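You operate a simulated robot arm through the tools that you are given. There is no shell and no other tool.

The job below is to be done with a simulated robot arm. You get a single attempt, and the scene is never put back.

## Task
Vent the arm, wind the carriage to 140 mm and lock it.
Fine: shut the arm valve and vent till the arm gauge shows zero before you free the carriage lever; leave the air off.

Only the result counts: the job must be done as asked and must still hold three seconds after the hand-in. Knocking over, shifting, dropping, spilling or breaking anything else fails it.

## Robot
A 7-joint arm with a fingered hand, fixed in place. Base frame: the origin is at the foot of the arm, x ahead of it, y to its left, z up. Units: mm, degrees, N and s.
Its first joint turns from -166.0 to 166.0 degrees. Payload 4 kg.
The TCP is the grasp point between the finger pads, 30 mm short of the fingertips. In the tool frame z runs along the fingers and y along their closing line. The gripper opens to 104 mm. The gripper's body begins 35 mm behind the TCP. The gripper is a hand of 4 fingers: y runs from the thumb to the fingers, the wrist lies at [-15, -113, -190] in the tool frame, and closing takes about 1.5 s.
Orientation is that of the tool frame in the base frame, as a unit quaternion [x, y, z, w]. With the fingers straight down and the wrist toward the robot, the tool's x, y and z point along [0, 1, 0], [1, 0, 0] and [0, 0, -1] of the base frame.

## Interface
- The arm moves only by the tool move_arm. Its argument "moves" is a list of rows, each a list of 7 numbers: the finger opening in mm, from 0 to 104, then the shift along the base's x, y, z in units of 40 mm (1.0 is 40 mm), then the turn, a rotation vector about the base's x, y, z in units of 4 degrees (1.0 is 4 degrees). In form: [[gripper, x, y, z, ax, ay, az], ...]. A call has 1 to 20 rows; each row shifts and turns the commanded pose from where the row before left it. A call with a number of a shift or a turn outside -1 to 1 is refused whole. Rows are played at 5 a second. More than 50 mm and 8.6 degrees between two rows, or a gripper value outside its range, and nothing of the call is played. Where a pose cannot be reached the arm comes as near as it can. A force on the tool above 90 N (or 10 N above the force at the start of the call, whichever is more), or a blocked arm, ends the call early, and 0.2 s more pass. The fingers move at their own pace (about 153 mm/s each) and stop on an object; they squeeze with about 28 N. The grip force told is the motor's: it shows also when the fingers shut on nothing. Time passes only in rows, and 0.2 s behind the last, so rows that do not move let the fingers close. The reply holds the time, the measured pose of the TCP, the force on the tool along the base axes, the opening and the grip force, in the units named above and with some noise, with the torque about the TCP (base axes, N m) and any sound that the robot's microphone picked up, and new pictures: "views" is both (left out), scene, wrist or none.
- Cameras (640 x 400 px; columns grow to the right, rows downward): "scene" is fixed at [389.1, -493.5, 1394.5]; the picture's right is [1.00, 0.07, 0.00], its down [0.02, -0.38, -0.93] and it looks along [-0.06, 0.92, -0.38] (base axes); focal length 301 px, centre (320, 200). "wrist" rides on the gripper at [61, -92, -130] in the tool frame; the picture's right is [-0.81, 0.27, -0.52], its down [-0.53, -0.71, 0.46] and it looks along [-0.24, 0.64, 0.72] (tool axes); focal length 275 px, centre (320, 200). There is no depth. A picture from a camera that has moved, and an enlarged one, comes with that camera's place and axes in the base frame and with its lens. The place of the scene camera against the robot may be out by one fixed shift of up to 18 mm in any direction.
- grasp_type(shape): the hand has 4 fingers and takes this shape, open, in about a second: jaw (thumb against the fingers, like two jaws); tri (thumb and two fingers); tip (a fingertip pinch); poke (one finger out to press); point (the index stretched); flat (the hand flat); cup (the hand cupped); fist (a fist). The gripper value then closes the fingers along that shape, each until it touches; the sizes above hold for jaw. It gives what a move gives, with no picture.
- enlarge(camera, box): a new picture of the part [left, top, right, bottom] of that camera's present view, enlarged. It takes no simulated time.
- finish_job(): hands the job in; it is judged then, once.

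Places have to be worked out from the pictures, the camera data and where the tool is seen. Open the gripper and draw the arm clear of the work before you hand the job in, unless the task says otherwise.

The tools are called as name(argument=value, ...) on one line, values as JSON. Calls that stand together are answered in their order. move_arm: Moves the arm, as the interface text tells. Its arguments: {"type":"object","properties":{"moves":{"type":"array"},"views":{"type":"string","enum":["both","scene","wrist","none"]}},"required":["moves"]} The other tools are called the same way: grasp_type (shape) gives the hand a shape; enlarge (camera, box) takes an enlarged picture of a part of a camera's view; finish_job () hands the job in.

At the start:

```text
t: 0.0
ee_pos: [145.1, 339.3, 1364.9]
orientation: [0.706, 0.708, 0.0, 0.0]
ft_force: [0.1, 0.1, 0.3]
torque: [-0.03, 0.0, 0.0]
gripper_width: 103.7
gripper_force: 0.1
shape: jaw
```

scene: 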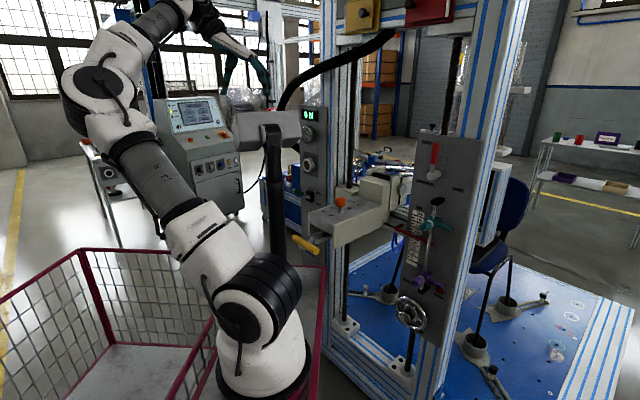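
wrist: 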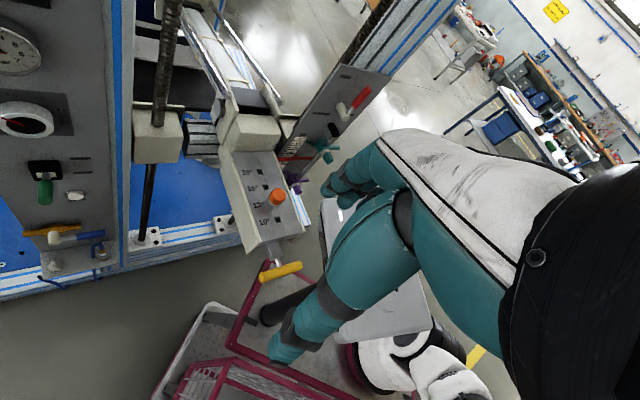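

I see a rig with a carriage, gauge panels, valves and a handwheel. I'll enlarge several areas of both views to understand the controls before I move.

enlarge(camera="scene", box=[380, 110, 500, 350])

enlarge(camera="scene", box=[270, 90, 430, 260])

enlarge(camera="wrist", box=[0, 0, 130, 300])

enlarge(camera="wrist", box=[210, 50, 400, 290])

```text
1.67 times, centred on (440, 230) of scene
camera zoom: at [389.1, -493.5, 1394.5], right [1.0, 0.07, 0.0], down [0.02, -0.38, -0.93], along [-0.06, 0.92, -0.38], focal length 502 px, centre (120, 150)
```

zoom: 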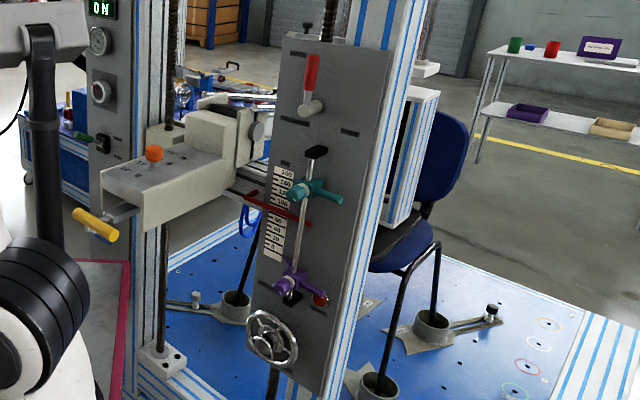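

```text
2.35 times, centred on (350, 175) of scene
camera zoom: at [389.1, -493.5, 1394.5], right [1.0, 0.07, 0.0], down [0.02, -0.38, -0.93], along [-0.06, 0.92, -0.38], focal length 709 px, centre (249, 259)
```

zoom: 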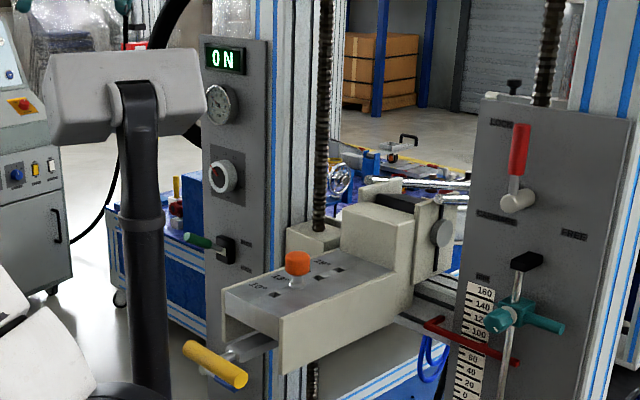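

```text
1.33 times, centred on (65, 150) of wrist
camera zoom: at [54.1, 399.1, 1496.3], right [0.28, -0.81, 0.52], down [-0.71, -0.53, -0.46], along [0.65, -0.24, -0.72], focal length 367 px, centre (660, 267)
```

zoom: 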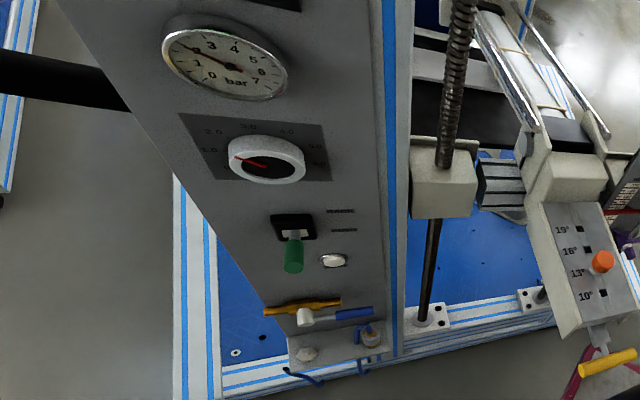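

```text
1.67 times, centred on (305, 170) of wrist
camera zoom: at [54.1, 399.1, 1496.3], right [0.28, -0.81, 0.52], down [-0.71, -0.53, -0.46], along [0.65, -0.24, -0.72], focal length 459 px, centre (345, 250)
```

zoom: 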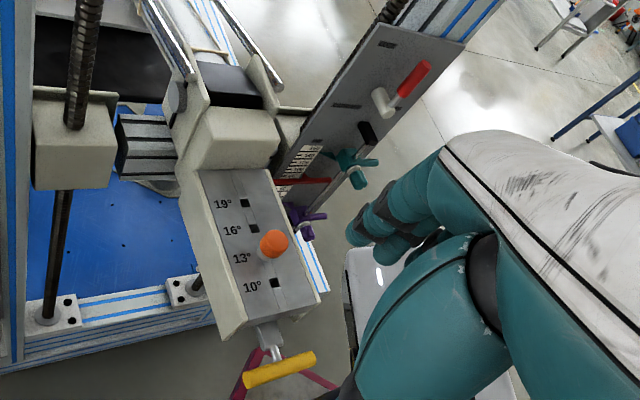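

The right panel has labels by the red, teal and purple levers and the scale; the left one has a gauge, knob, green switch and small valves. I'll zoom further to read the labels.

enlarge(camera="scene", box=[410, 125, 480, 195])

enlarge(camera="scene", box=[395, 190, 465, 260])

enlarge(camera="scene", box=[385, 260, 465, 340])

enlarge(camera="scene", box=[295, 100, 345, 160])

enlarge(camera="scene", box=[290, 160, 350, 220])

enlarge(camera="wrist", box=[0, 140, 130, 290])

enlarge(camera="wrist", box=[280, 60, 390, 200])

enlarge(camera="wrist", box=[0, 0, 100, 150])

```text
5.71 times, centred on (445, 160) of scene
camera zoom: at [389.1, -493.5, 1394.5], right [1.0, 0.07, 0.0], down [0.02, -0.38, -0.93], along [-0.06, 0.92, -0.38], focal length 1722 px, centre (-394, 429)
```

zoom: 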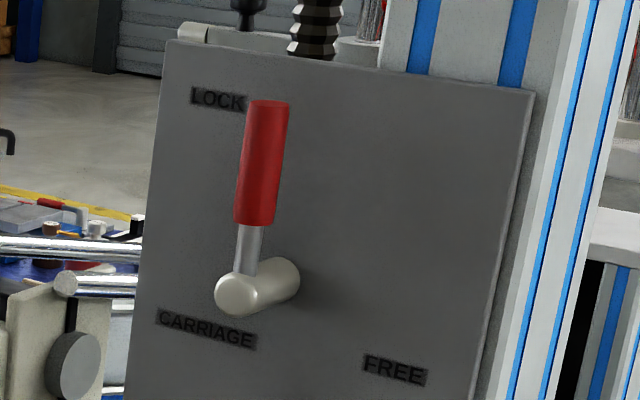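

```text
5.71 times, centred on (430, 225) of scene
camera zoom: at [389.1, -493.5, 1394.5], right [1.0, 0.07, 0.0], down [0.02, -0.38, -0.93], along [-0.06, 0.92, -0.38], focal length 1722 px, centre (-309, 57)
```

zoom: 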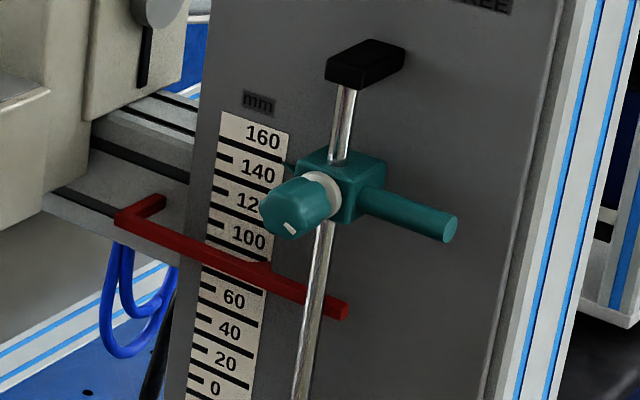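

```text
5.00 times, centred on (425, 300) of scene
camera zoom: at [389.1, -493.5, 1394.5], right [1.0, 0.07, 0.0], down [0.02, -0.38, -0.93], along [-0.06, 0.92, -0.38], focal length 1506 px, centre (-205, -300)
```

zoom: 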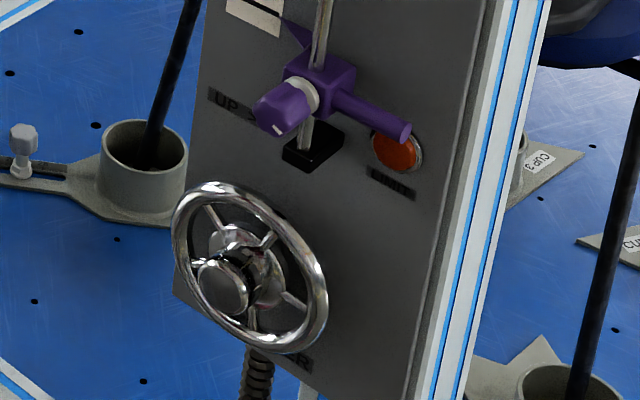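

```text
6.67 times, centred on (320, 130) of scene
camera zoom: at [389.1, -493.5, 1394.5], right [1.0, 0.07, 0.0], down [0.02, -0.38, -0.93], along [-0.06, 0.92, -0.38], focal length 2008 px, centre (320, 667)
```

zoom: 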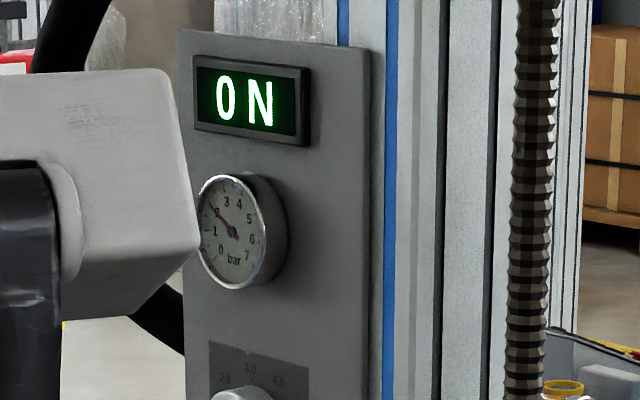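

```text
6.67 times, centred on (320, 190) of scene
camera zoom: at [389.1, -493.5, 1394.5], right [1.0, 0.07, 0.0], down [0.02, -0.38, -0.93], along [-0.06, 0.92, -0.38], focal length 2008 px, centre (320, 267)
```

zoom: 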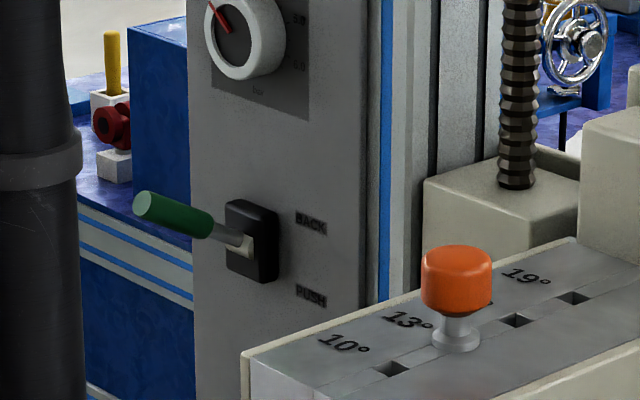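

```text
2.67 times, centred on (65, 215) of wrist
camera zoom: at [54.1, 399.1, 1496.3], right [0.28, -0.81, 0.52], down [-0.71, -0.53, -0.46], along [0.65, -0.24, -0.72], focal length 734 px, centre (1000, 160)
```

zoom: 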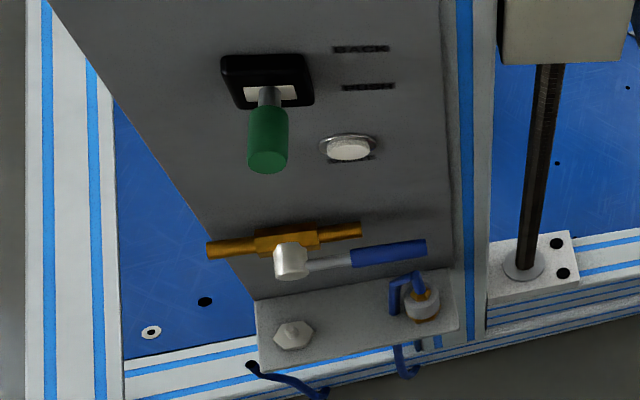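

```text
2.86 times, centred on (335, 130) of wrist
camera zoom: at [54.1, 399.1, 1496.3], right [0.28, -0.81, 0.52], down [-0.71, -0.53, -0.46], along [0.65, -0.24, -0.72], focal length 786 px, centre (277, 400)
```

zoom: 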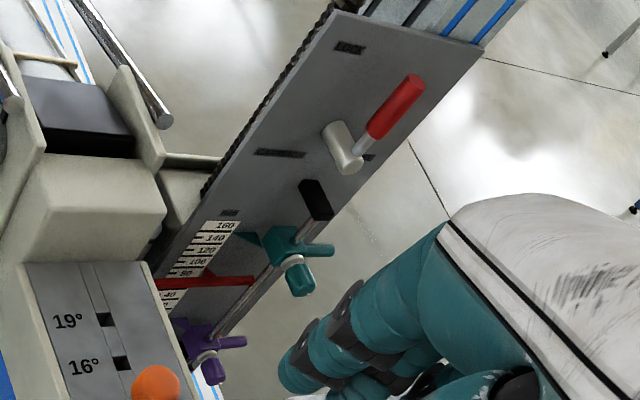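

```text
2.67 times, centred on (50, 75) of wrist
camera zoom: at [54.1, 399.1, 1496.3], right [0.28, -0.81, 0.52], down [-0.71, -0.53, -0.46], along [0.65, -0.24, -0.72], focal length 734 px, centre (1040, 533)
```

zoom: 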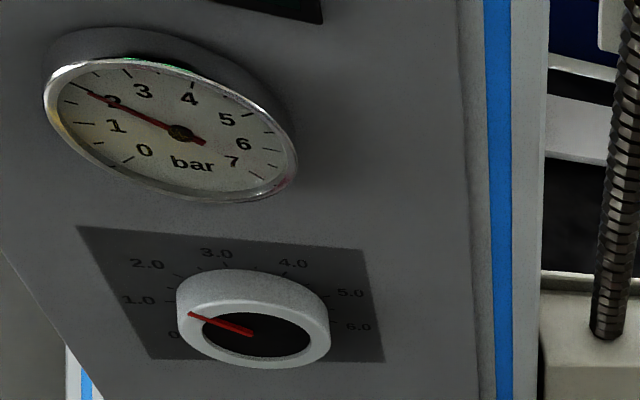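

The left panel has a gauge (~2 bar), a regulator knob, a green BACK/PUSH switch, a button and a blue-handled ball valve. I'll zoom harder on their labels, and on the orange button and handwheel labels.

enlarge(camera="wrist", box=[60, 175, 100, 200])

enlarge(camera="wrist", box=[20, 210, 110, 270])

enlarge(camera="scene", box=[440, 280, 480, 305])

enlarge(camera="scene", box=[395, 270, 445, 350])

enlarge(camera="scene", box=[280, 0, 480, 110])

enlarge(camera="scene", box=[280, 200, 350, 260])

enlarge(camera="scene", box=[240, 0, 340, 80])

enlarge(camera="wrist", box=[120, 0, 320, 120])

```text
16.00 times, centred on (80, 188) of wrist
camera zoom: at [54.1, 399.1, 1496.3], right [0.28, -0.81, 0.52], down [-0.71, -0.53, -0.46], along [0.65, -0.24, -0.72], focal length 4404 px, centre (4160, 400)
```

zoom: 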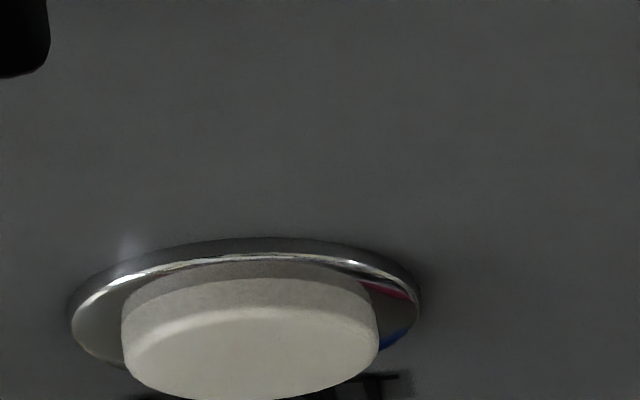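

```text
6.67 times, centred on (65, 240) of wrist
camera zoom: at [54.1, 399.1, 1496.3], right [0.28, -0.81, 0.52], down [-0.71, -0.53, -0.46], along [0.65, -0.24, -0.72], focal length 1835 px, centre (2020, -67)
```

zoom: 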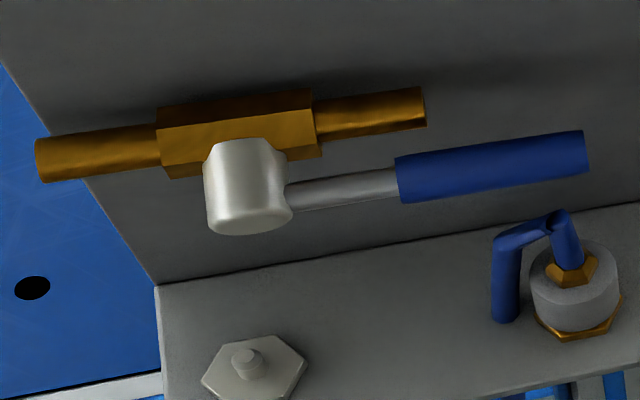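

```text
16.00 times, centred on (460, 292) of scene
camera zoom: at [389.1, -493.5, 1394.5], right [1.0, 0.07, 0.0], down [0.02, -0.38, -0.93], along [-0.06, 0.92, -0.38], focal length 4820 px, centre (-1920, -1280)
```

zoom: 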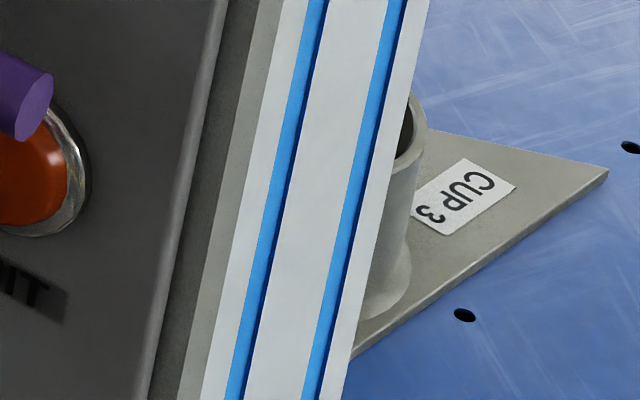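

```text
5.00 times, centred on (420, 310) of scene
camera zoom: at [389.1, -493.5, 1394.5], right [1.0, 0.07, 0.0], down [0.02, -0.38, -0.93], along [-0.06, 0.92, -0.38], focal length 1506 px, centre (-180, -350)
```

zoom: 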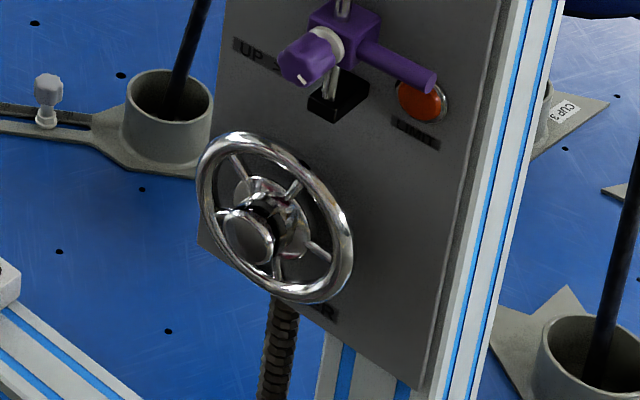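

```text
3.20 times, centred on (380, 55) of scene
camera zoom: at [389.1, -493.5, 1394.5], right [1.0, 0.07, 0.0], down [0.02, -0.38, -0.93], along [-0.06, 0.92, -0.38], focal length 964 px, centre (128, 664)
```

zoom: 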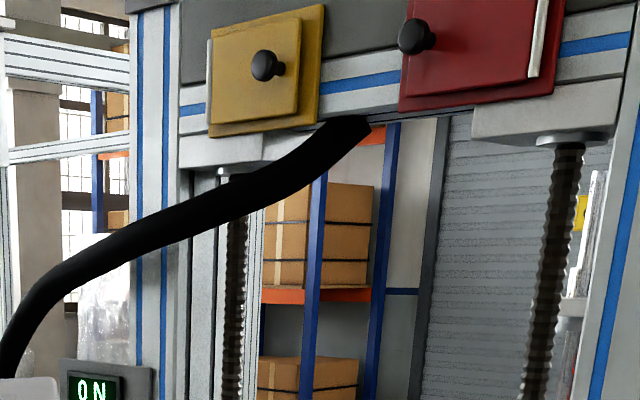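

```text
6.67 times, centred on (315, 230) of scene
camera zoom: at [389.1, -493.5, 1394.5], right [1.0, 0.07, 0.0], down [0.02, -0.38, -0.93], along [-0.06, 0.92, -0.38], focal length 2008 px, centre (353, 0)
```

zoom: 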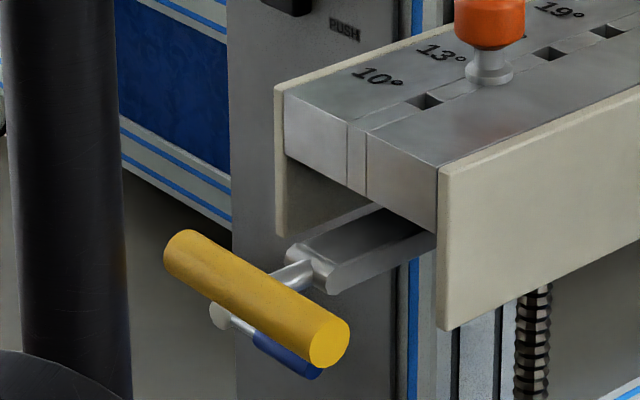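

```text
5.00 times, centred on (290, 40) of scene
camera zoom: at [389.1, -493.5, 1394.5], right [1.0, 0.07, 0.0], down [0.02, -0.38, -0.93], along [-0.06, 0.92, -0.38], focal length 1506 px, centre (470, 1000)
```

zoom: 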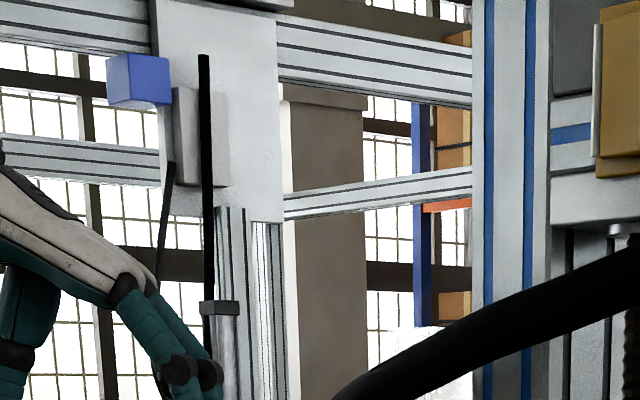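

```text
3.20 times, centred on (220, 60) of wrist
camera zoom: at [54.1, 399.1, 1496.3], right [0.28, -0.81, 0.52], down [-0.71, -0.53, -0.46], along [0.65, -0.24, -0.72], focal length 881 px, centre (640, 648)
```

zoom: 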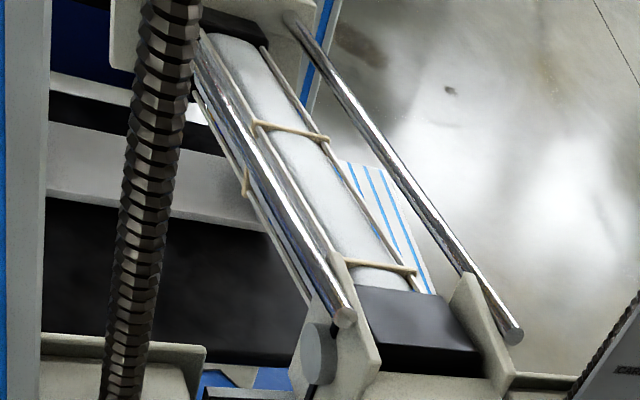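

Triangulating puts both panels in a plane facing the robot at about 45° (normal ≈ [-0.69,-0.72,0]). The left gauge is near (262,692,1181), the red lever hub near (638,297,1144) and the handwheel near (618,290,660). I'll turn the hand about z so the wrist camera looks at the left panel.

move_arm(moves=[[104, 0, 0.2, 0, 0, 0, 1], [104, 0, 0.2, 0, 0, 0, 1], [104, 0, 0.2, 0, 0, 0, 1], [104, 0, 0.2, 0, 0, 0, 1], [104, 0, 0.2, -0.2, 0, 0, 1], [104, 0, 0.2, -0.2, 0, 0, 1], [104, 0, 0.2, -0.2, 0, 0, 1], [104, 0, 0.2, -0.2, 0, 0, 1], [104, 0, 0.2, -0.2, 0, 0, 1], [104, -0.1, 0.2, -0.2, 0, 0, 1], [104, -0.1, 0, -0.2, 0, 0, 1], [104, -0.1, 0, -0.2, 0, 0, 1], [104, -0.1, 0, -0.2, 0, 0, 1], [104, -0.1, 0, -0.2, 0, 0, 1], [104, -0.1, 0, -0.2, 0, 0, 1], [104, 0, 0, -0.2, 0, 0, 1], [104, 0, 0, -0.2, 0, 0, 1]])

```text
t: 3.6
ee_pos: [121.4, 416.9, 1261.4]
orientation: [0.19, 0.982, 0.001, -0.001]
ft_force: [0.2, -0.3, -0.3]
torque: [0.02, -0.01, -0.01]
gripper_width: 103.6
gripper_force: 0.1
shape: jaw
camera wrist: at [29.9, 355.4, 1391.5], right [0.85, -0.05, 0.52], down [0.23, -0.86, -0.46], along [0.47, 0.51, -0.72], focal length 275 px, centre (320, 200)
```

scene: 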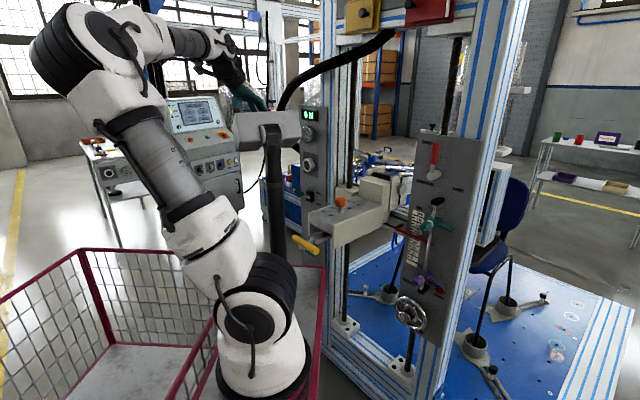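
wrist: 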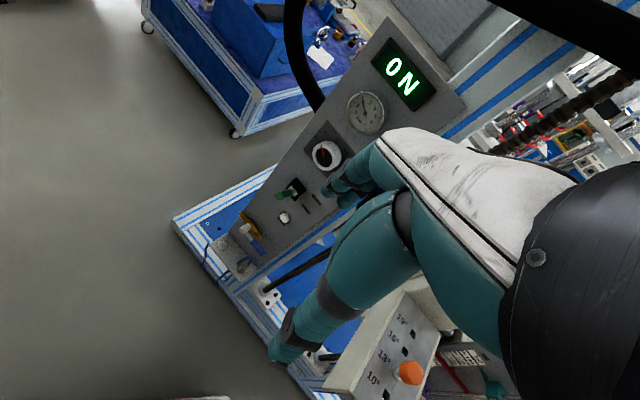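

The left panel is now well in view of the wrist camera. I'll zoom in on its labels, the valve and the gauge, and on the grey head and post in the scene view, which may be an obstacle.

enlarge(camera="wrist", box=[200, 170, 320, 280])

enlarge(camera="wrist", box=[265, 195, 305, 225])

enlarge(camera="wrist", box=[205, 210, 275, 275])

enlarge(camera="wrist", box=[310, 40, 450, 180])

enlarge(camera="scene", box=[180, 80, 340, 400])

enlarge(camera="wrist", box=[260, 230, 640, 400])

```text
3.64 times, centred on (260, 225) of wrist
camera zoom: at [29.9, 355.4, 1391.5], right [0.85, -0.05, 0.52], down [0.23, -0.86, -0.46], along [0.47, 0.51, -0.72], focal length 1001 px, centre (538, 109)
```

zoom: 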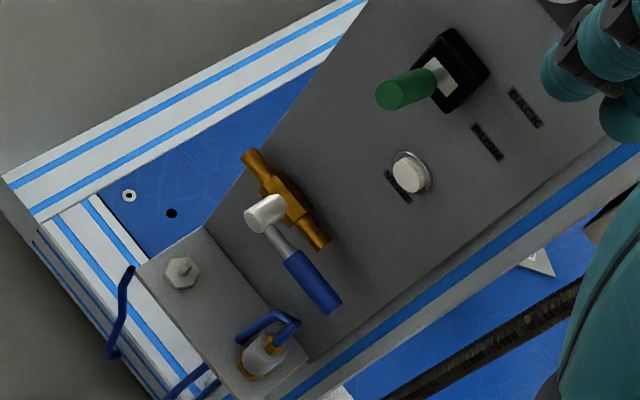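

```text
13.33 times, centred on (285, 210) of wrist
camera zoom: at [29.9, 355.4, 1391.5], right [0.85, -0.05, 0.52], down [0.23, -0.86, -0.46], along [0.47, 0.51, -0.72], focal length 3670 px, centre (787, 67)
```

zoom: 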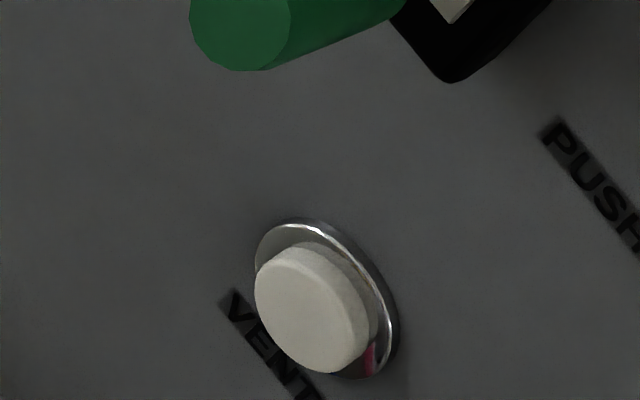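

```text
6.15 times, centred on (240, 242) of wrist
camera zoom: at [29.9, 355.4, 1391.5], right [0.85, -0.05, 0.52], down [0.23, -0.86, -0.46], along [0.47, 0.51, -0.72], focal length 1694 px, centre (812, -62)
```

zoom: 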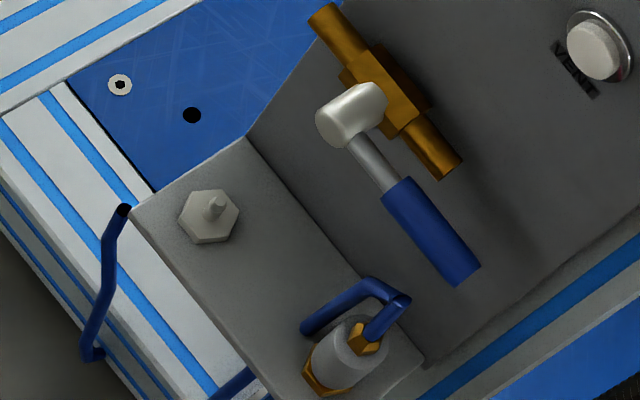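

```text
2.86 times, centred on (380, 110) of wrist
camera zoom: at [29.9, 355.4, 1391.5], right [0.85, -0.05, 0.52], down [0.23, -0.86, -0.46], along [0.47, 0.51, -0.72], focal length 786 px, centre (149, 457)
```

zoom: 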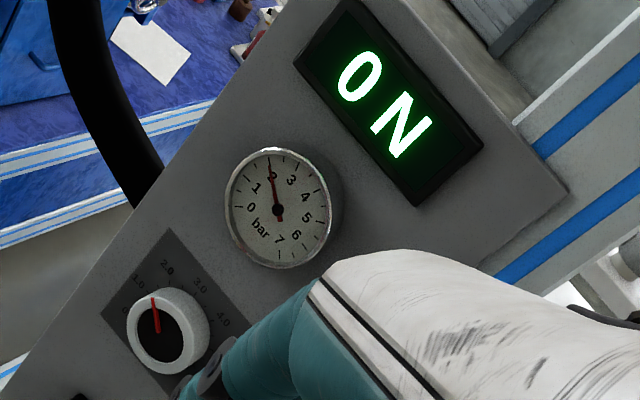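

```text
1.25 times, centred on (260, 240) of scene
camera zoom: at [389.1, -493.5, 1394.5], right [1.0, 0.07, 0.0], down [0.02, -0.38, -0.93], along [-0.06, 0.92, -0.38], focal length 377 px, centre (395, 150)
```

zoom: 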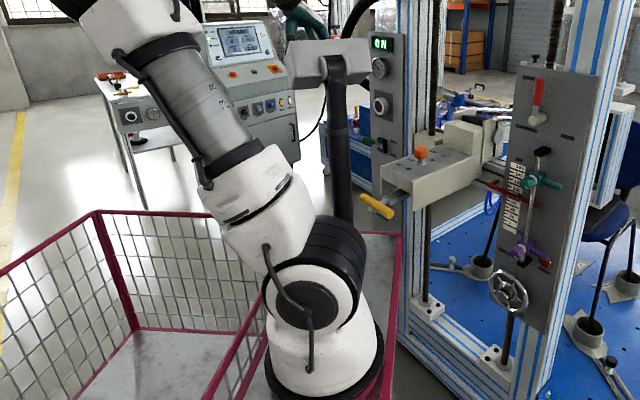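

```text
1.68 times, centred on (450, 315) of wrist
camera zoom: at [29.9, 355.4, 1391.5], right [0.85, -0.05, 0.52], down [0.23, -0.86, -0.46], along [0.47, 0.51, -0.72], focal length 464 px, centre (101, 6)
```

zoom: 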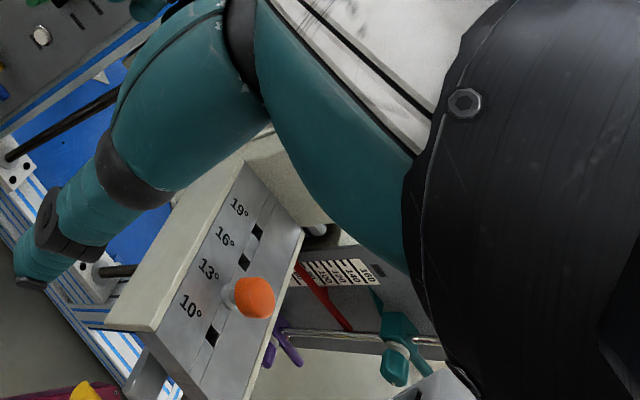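

The white button is VENT, the blue-handled ball valve sits on a horizontal pipe and is open (handle in line with the pipe), and the gauge shows 2 bar. I'll look more closely at the grey head and post, and at how the robot body stands.

enlarge(camera="scene", box=[210, 70, 330, 280])

enlarge(camera="scene", box=[190, 240, 350, 400])

enlarge(camera="wrist", box=[260, 350, 420, 400])

```text
1.90 times, centred on (270, 175) of scene
camera zoom: at [389.1, -493.5, 1394.5], right [1.0, 0.07, 0.0], down [0.02, -0.38, -0.93], along [-0.06, 0.92, -0.38], focal length 574 px, centre (415, 248)
```

zoom: 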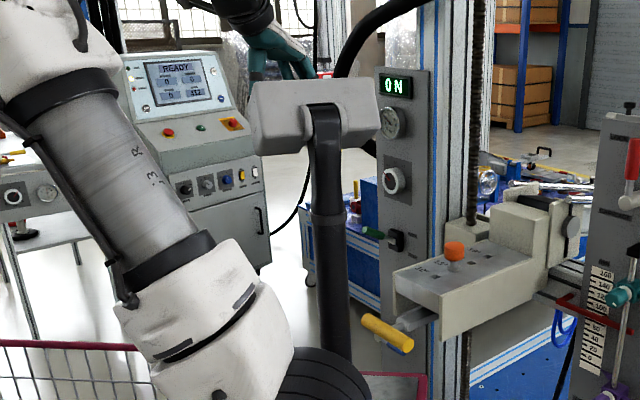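

```text
2.50 times, centred on (270, 320) of scene
camera zoom: at [389.1, -493.5, 1394.5], right [1.0, 0.07, 0.0], down [0.02, -0.38, -0.93], along [-0.06, 0.92, -0.38], focal length 753 px, centre (445, -100)
```

zoom: 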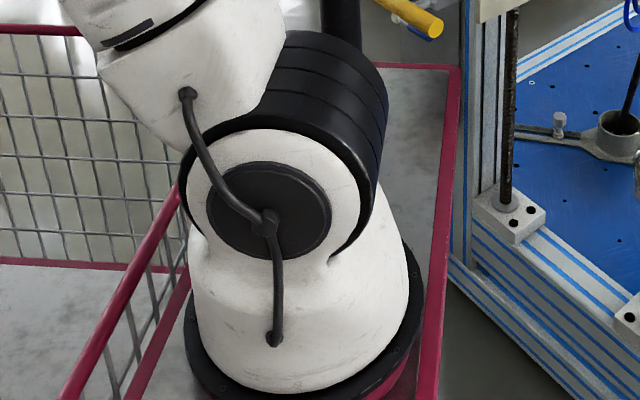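

```text
4.00 times, centred on (340, 375) of wrist
camera zoom: at [29.9, 355.4, 1391.5], right [0.85, -0.05, 0.52], down [0.23, -0.86, -0.46], along [0.47, 0.51, -0.72], focal length 1101 px, centre (240, -500)
```

zoom: 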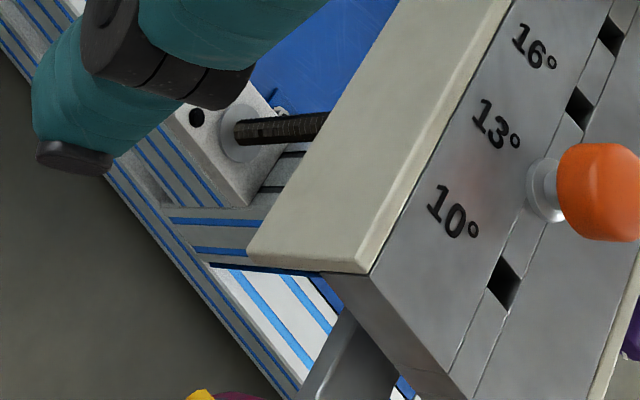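

The robot stands on a cart whose grey column and head are near (230,220), so I must keep clear of that. By triangulation, VENT is at about (292,678,821) and the valve hub at (232,696,669), with its handle running about 88 mm to the right. Next I'll look closely at the scale, the stops and the wheel labels.

enlarge(camera="scene", box=[410, 200, 440, 225])

enlarge(camera="scene", box=[400, 220, 440, 250])

enlarge(camera="scene", box=[400, 245, 450, 285])

enlarge(camera="scene", box=[395, 275, 455, 340])

enlarge(camera="scene", box=[425, 270, 465, 300])

```text
16.00 times, centred on (425, 212) of scene
camera zoom: at [389.1, -493.5, 1394.5], right [1.0, 0.07, 0.0], down [0.02, -0.38, -0.93], along [-0.06, 0.92, -0.38], focal length 4820 px, centre (-1360, 0)
```

zoom: 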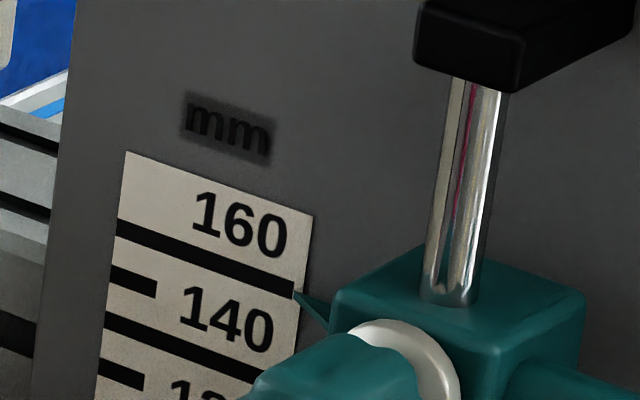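

```text
13.33 times, centred on (420, 235) of scene
camera zoom: at [389.1, -493.5, 1394.5], right [1.0, 0.07, 0.0], down [0.02, -0.38, -0.93], along [-0.06, 0.92, -0.38], focal length 4017 px, centre (-1013, -267)
```

zoom: 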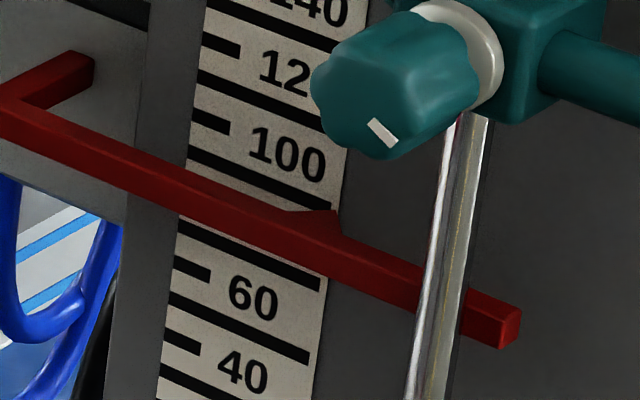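

```text
10.00 times, centred on (425, 265) of scene
camera zoom: at [389.1, -493.5, 1394.5], right [1.0, 0.07, 0.0], down [0.02, -0.38, -0.93], along [-0.06, 0.92, -0.38], focal length 3012 px, centre (-730, -450)
```

zoom: 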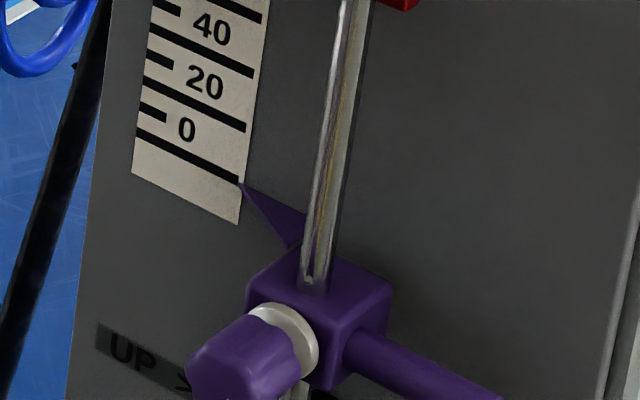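

```text
6.15 times, centred on (425, 308) of scene
camera zoom: at [389.1, -493.5, 1394.5], right [1.0, 0.07, 0.0], down [0.02, -0.38, -0.93], along [-0.06, 0.92, -0.38], focal length 1854 px, centre (-326, -462)
```

zoom: 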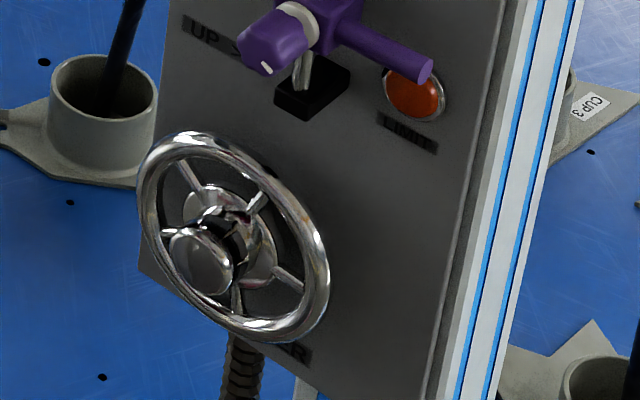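

```text
13.33 times, centred on (445, 285) of scene
camera zoom: at [389.1, -493.5, 1394.5], right [1.0, 0.07, 0.0], down [0.02, -0.38, -0.93], along [-0.06, 0.92, -0.38], focal length 4017 px, centre (-1347, -933)
```

zoom: 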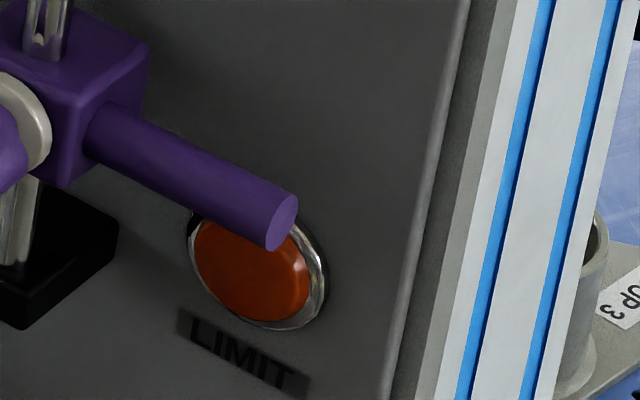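

The limit stops are near 0 and 160. The red pointer reads about 100 mm, so the carriage must rise about 40 mm, and "UP >" sits above the wheel, which suggests clockwise raises it. I'll take the poke shape and find where its fingertip sits relative to the TCP.

grasp_type(shape="poke")

enlarge(camera="wrist", box=[0, 0, 640, 400])

```text
t: 4.5
ee_pos: [121.1, 418.3, 1259.9]
orientation: [0.191, 0.982, 0.0, -0.001]
ft_force: [0.2, 0.4, 0.2]
torque: [-0.03, -0.01, -0.01]
gripper_width: 0.0
gripper_force: 0.1
shape: poke
```

```text
1.00 times, centred on (320, 200) of wrist (not enlarged: the box is as wide or as high as the picture)
camera zoom: at [30.1, 355.5, 1391.6], right [0.85, -0.05, 0.52], down [0.23, -0.86, -0.46], along [0.47, 0.51, -0.72], focal length 275 px, centre (320, 200)
```

zoom: 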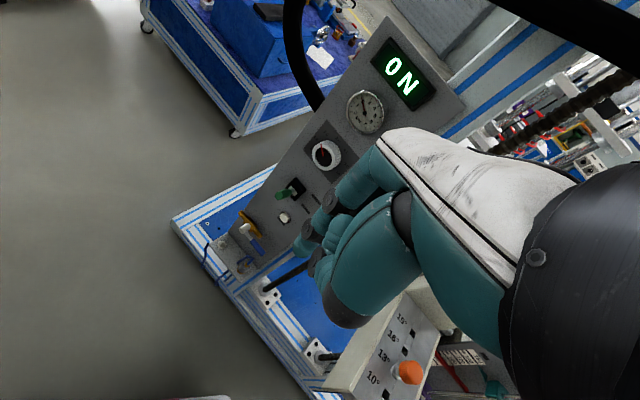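

I'll zoom on the hand in poke shape to locate the fingertip, and look at it from the scene camera as well.

enlarge(camera="wrist", box=[270, 160, 410, 330])

enlarge(camera="scene", box=[210, 40, 310, 140])

```text
2.35 times, centred on (340, 245) of wrist
camera zoom: at [30.1, 355.5, 1391.6], right [0.85, -0.05, 0.52], down [0.23, -0.86, -0.46], along [0.47, 0.51, -0.72], focal length 648 px, centre (273, 94)
```

zoom: 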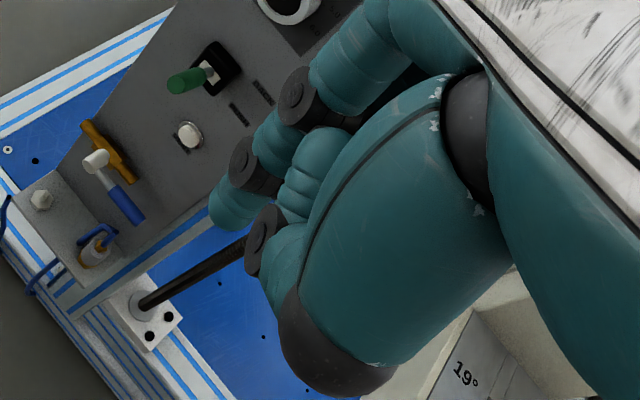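

```text
4.00 times, centred on (260, 90) of scene
camera zoom: at [389.1, -493.5, 1394.5], right [1.0, 0.07, 0.0], down [0.02, -0.38, -0.93], along [-0.06, 0.92, -0.38], focal length 1205 px, centre (560, 640)
```

zoom: 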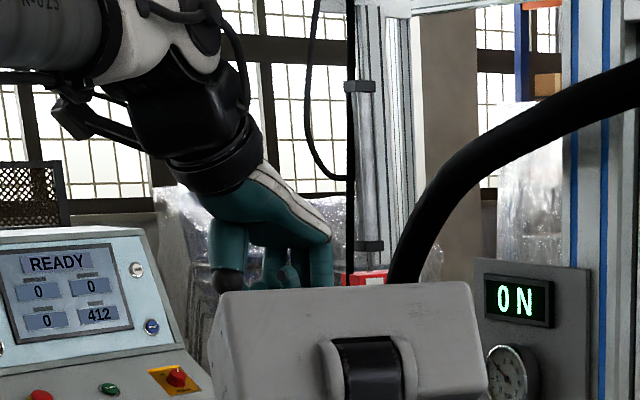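

In poke shape the index fingertip is about at tool (10, 2, 30). I'll now turn the hand square to the left panel, tilt it about 45° and come down to a standoff near (100,540,1000), keeping left of the cart's column.

move_arm(moves=[[0, -0.03, 0.18, -0.3, 0, 0, -0.917], [0, -0.03, 0.18, -0.3, 0, 0, -0.917], [0, -0.03, 0.18, -0.3, 0, 0, -0.917], [0, -0.03, 0.18, -0.3, 0, 0, -0.917], [0, -0.03, 0.18, -0.3, 0, 0, -0.917], [0, -0.03, 0.18, -0.3, 0, 0, -0.917], [0, -0.03, 0.18, -0.42, 0.719, -0.695, 0], [0, -0.03, 0.18, -0.42, 0.719, -0.695, 0], [0, -0.03, 0.18, -0.42, 0.719, -0.695, 0], [0, -0.03, 0.18, -0.42, 0.719, -0.695, 0], [0, -0.03, 0.18, -0.42, 0.719, -0.695, 0], [0, -0.03, 0.18, -0.42, 0.719, -0.695, 0], [0, -0.03, 0.18, -0.42, 0.719, -0.695, 0], [0, -0.03, 0.18, -0.42, 0.719, -0.695, 0], [0, -0.03, 0.18, -0.42, 0.719, -0.695, 0], [0, -0.03, 0.18, -0.42, 0.719, -0.695, 0], [0, -0.03, 0.18, -0.42, 0.719, -0.695, 0]])

```text
t: 8.1
ee_pos: [99.9, 538.4, 1004.7]
orientation: [0.347, 0.859, 0.347, 0.141]
ft_force: [0.0, -0.2, 0.1]
torque: [0.01, 0.01, -0.01]
gripper_width: 0.1
gripper_force: 27.8
shape: jaw
camera wrist: at [-51.6, 468.7, 1034.7], right [0.47, -0.68, 0.56], down [0.25, -0.51, -0.82], along [0.85, 0.53, -0.07], focal length 275 px, centre (320, 200)
```

scene: 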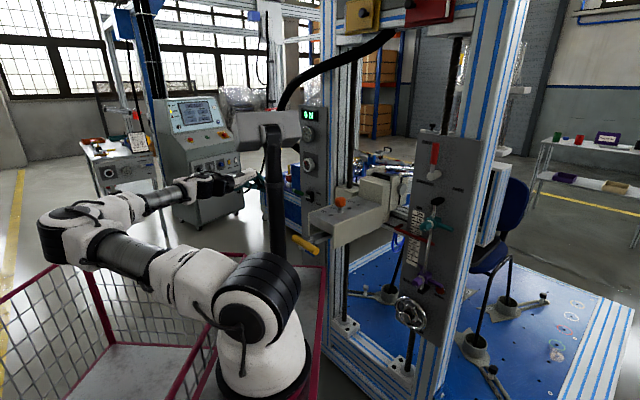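
wrist: 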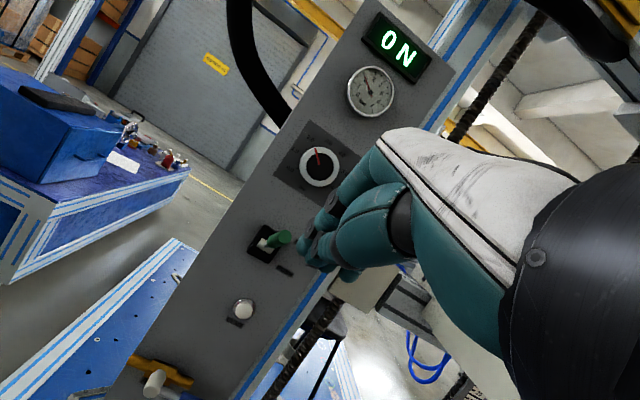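

The arm swung clear to the left of the column. The readout now says jaw closed (the gripper value closed the hand), so I'll zoom on the hand and panel to see the fingertips.

enlarge(camera="wrist", box=[260, 140, 420, 300])

enlarge(camera="wrist", box=[100, 250, 300, 400])

enlarge(camera="scene", box=[160, 110, 320, 270])

```text
2.50 times, centred on (340, 220) of wrist
camera zoom: at [-51.6, 468.7, 1034.7], right [0.47, -0.68, 0.56], down [0.25, -0.51, -0.82], along [0.85, 0.53, -0.07], focal length 688 px, centre (270, 150)
```

zoom: 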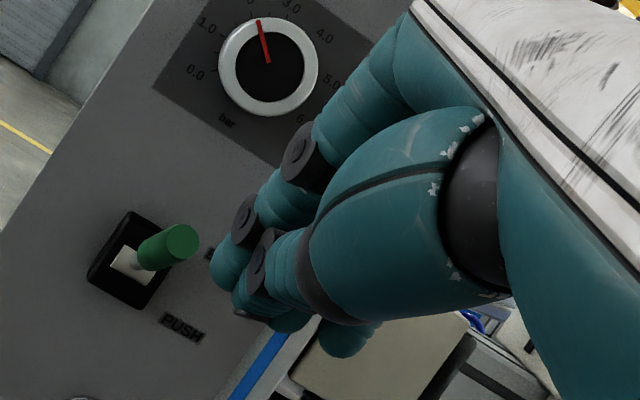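

```text
2.67 times, centred on (200, 325) of wrist
camera zoom: at [-51.6, 468.7, 1034.7], right [0.47, -0.68, 0.56], down [0.25, -0.51, -0.82], along [0.85, 0.53, -0.07], focal length 734 px, centre (640, -133)
```

zoom: 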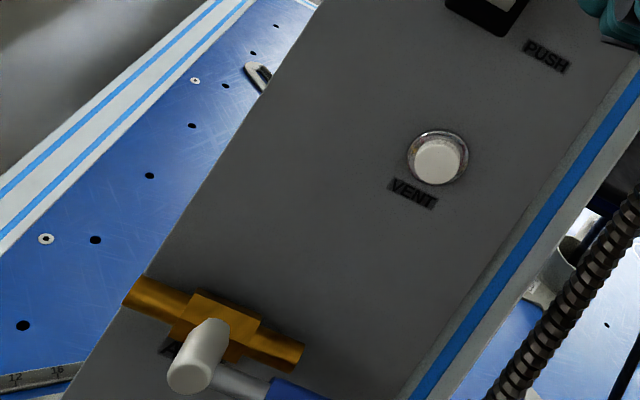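

```text
2.50 times, centred on (240, 190) of scene
camera zoom: at [389.1, -493.5, 1394.5], right [1.0, 0.07, 0.0], down [0.02, -0.38, -0.93], along [-0.06, 0.92, -0.38], focal length 753 px, centre (520, 225)
```

zoom: 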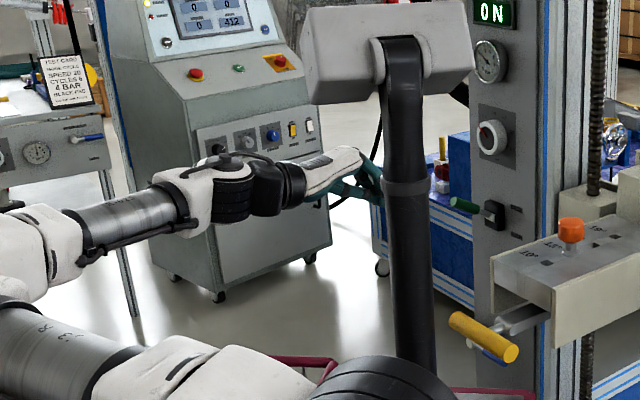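

There's a second station on the far left with its own gauge, knob, blue valve and a test card. I'll zoom in there to see which one is the "arm" air.

enlarge(camera="scene", box=[75, 140, 160, 200])

enlarge(camera="scene", box=[115, 120, 155, 155])

enlarge(camera="scene", box=[160, 90, 240, 200])

enlarge(camera="scene", box=[350, 130, 430, 210])

enlarge(camera="scene", box=[80, 130, 120, 215])

```text
6.67 times, centred on (118, 170) of scene
camera zoom: at [389.1, -493.5, 1394.5], right [1.0, 0.07, 0.0], down [0.02, -0.38, -0.93], along [-0.06, 0.92, -0.38], focal length 2008 px, centre (1670, 400)
```

zoom: 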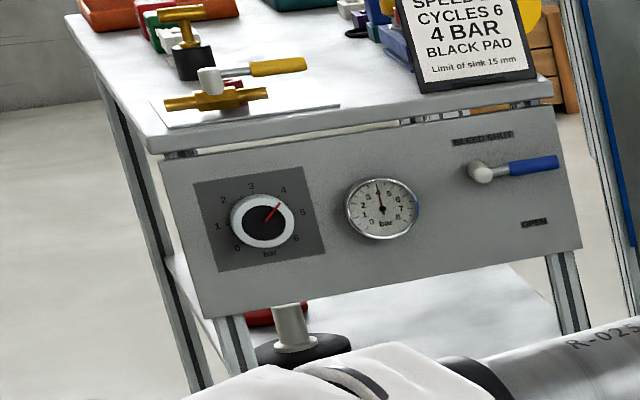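

```text
11.43 times, centred on (135, 138) of scene
camera zoom: at [389.1, -493.5, 1394.5], right [1.0, 0.07, 0.0], down [0.02, -0.38, -0.93], along [-0.06, 0.92, -0.38], focal length 3443 px, centre (2434, 914)
```

zoom: 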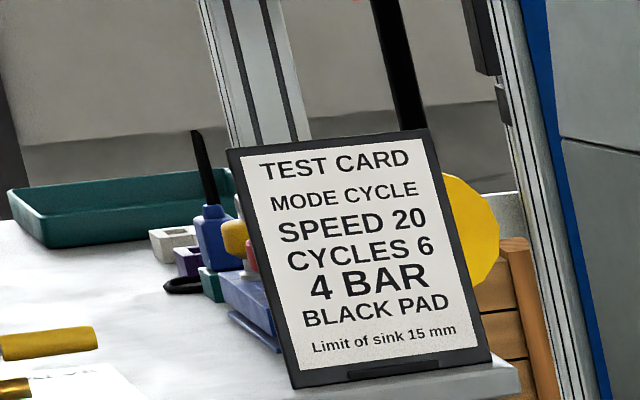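

```text
3.64 times, centred on (200, 145) of scene
camera zoom: at [389.1, -493.5, 1394.5], right [1.0, 0.07, 0.0], down [0.02, -0.38, -0.93], along [-0.06, 0.92, -0.38], focal length 1096 px, centre (756, 400)
```

zoom: 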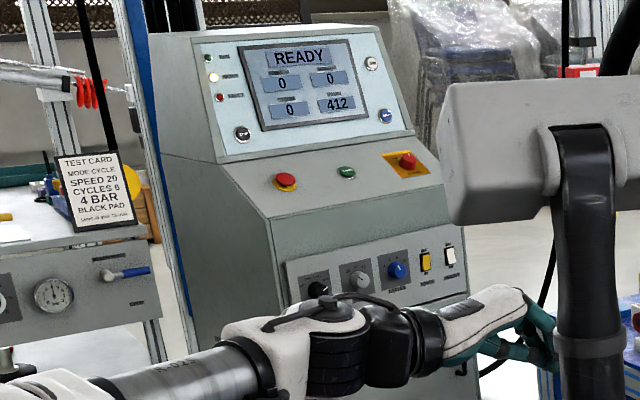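

```text
5.00 times, centred on (390, 170) of scene
camera zoom: at [389.1, -493.5, 1394.5], right [1.0, 0.07, 0.0], down [0.02, -0.38, -0.93], along [-0.06, 0.92, -0.38], focal length 1506 px, centre (-30, 350)
```

zoom: 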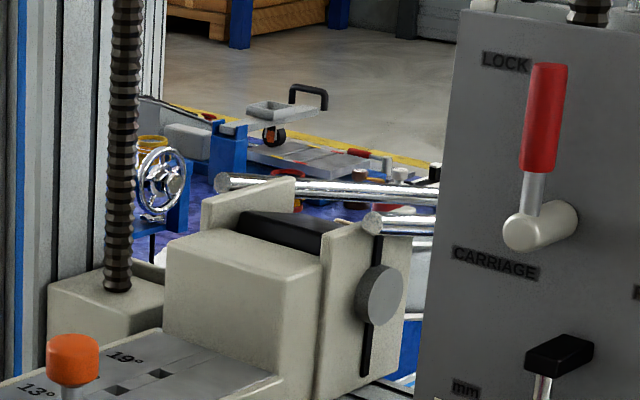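

```text
4.71 times, centred on (100, 172) of scene
camera zoom: at [389.1, -493.5, 1394.5], right [1.0, 0.07, 0.0], down [0.02, -0.38, -0.93], along [-0.06, 0.92, -0.38], focal length 1418 px, centre (1355, 329)
```

zoom: 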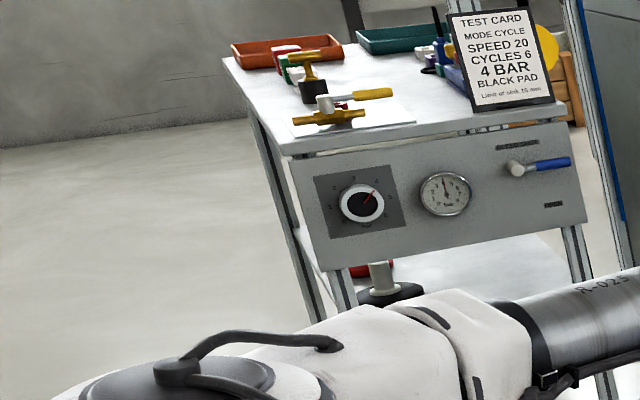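

That other station belongs to the seat tester (BLEED SHUT/OPEN), so the rig's own panel is the right one. Better triangulation gives the valve hub front at (238,703,654), the handle end at (302,642,655) and VENT at (303,691,796). I'll retake poke and test whether gripper value 104 keeps it.

grasp_type(shape="poke")

move_arm(moves=[[104, 0, 0, 0, 0, 0, 0], [104, 0, 0, 0, 0, 0, 0], [104, 0, 0, 0, 0, 0, 0]], views="wrist")

enlarge(camera="wrist", box=[260, 140, 420, 300])

```text
t: 9.0
ee_pos: [102.1, 538.8, 1005.5]
orientation: [0.347, 0.86, 0.348, 0.141]
ft_force: [-0.6, -0.3, 0.3]
torque: [-0.03, -0.01, -0.03]
gripper_width: 0.2
gripper_force: 0.1
shape: poke
```

```text
t: 9.8
ee_pos: [102.3, 539.8, 1004.7]
orientation: [0.346, 0.86, 0.348, 0.14]
ft_force: [-0.9, -0.2, -0.5]
torque: [-0.03, -0.03, 0.0]
gripper_width: 0.0
gripper_force: 0.0
shape: poke
camera wrist: at [-51.6, 468.7, 1035.1], right [0.47, -0.68, 0.56], down [0.25, -0.51, -0.82], along [0.85, 0.53, -0.07], focal length 275 px, centre (320, 200)
```

wrist: 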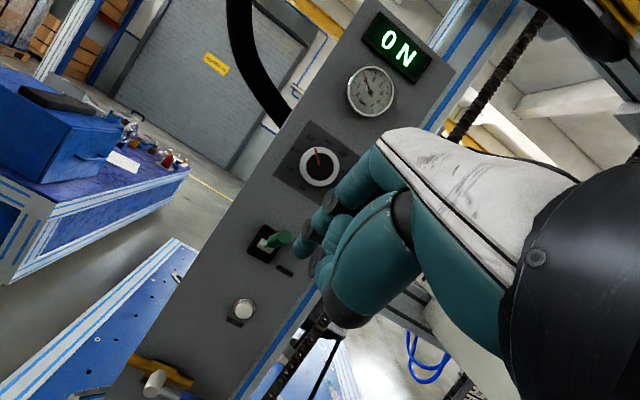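

```text
2.50 times, centred on (340, 220) of wrist
camera zoom: at [-51.6, 468.7, 1035.1], right [0.47, -0.68, 0.56], down [0.25, -0.51, -0.82], along [0.85, 0.53, -0.07], focal length 688 px, centre (270, 150)
```

zoom: 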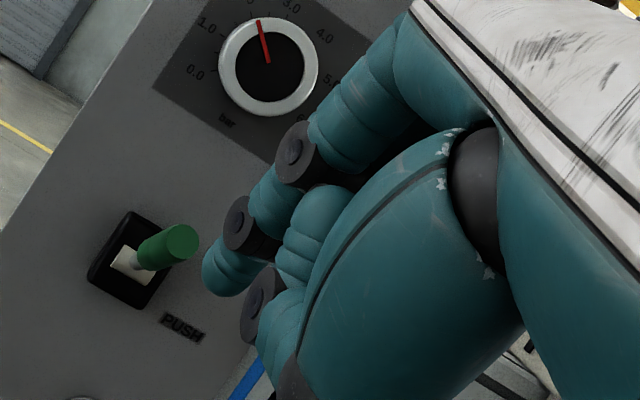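

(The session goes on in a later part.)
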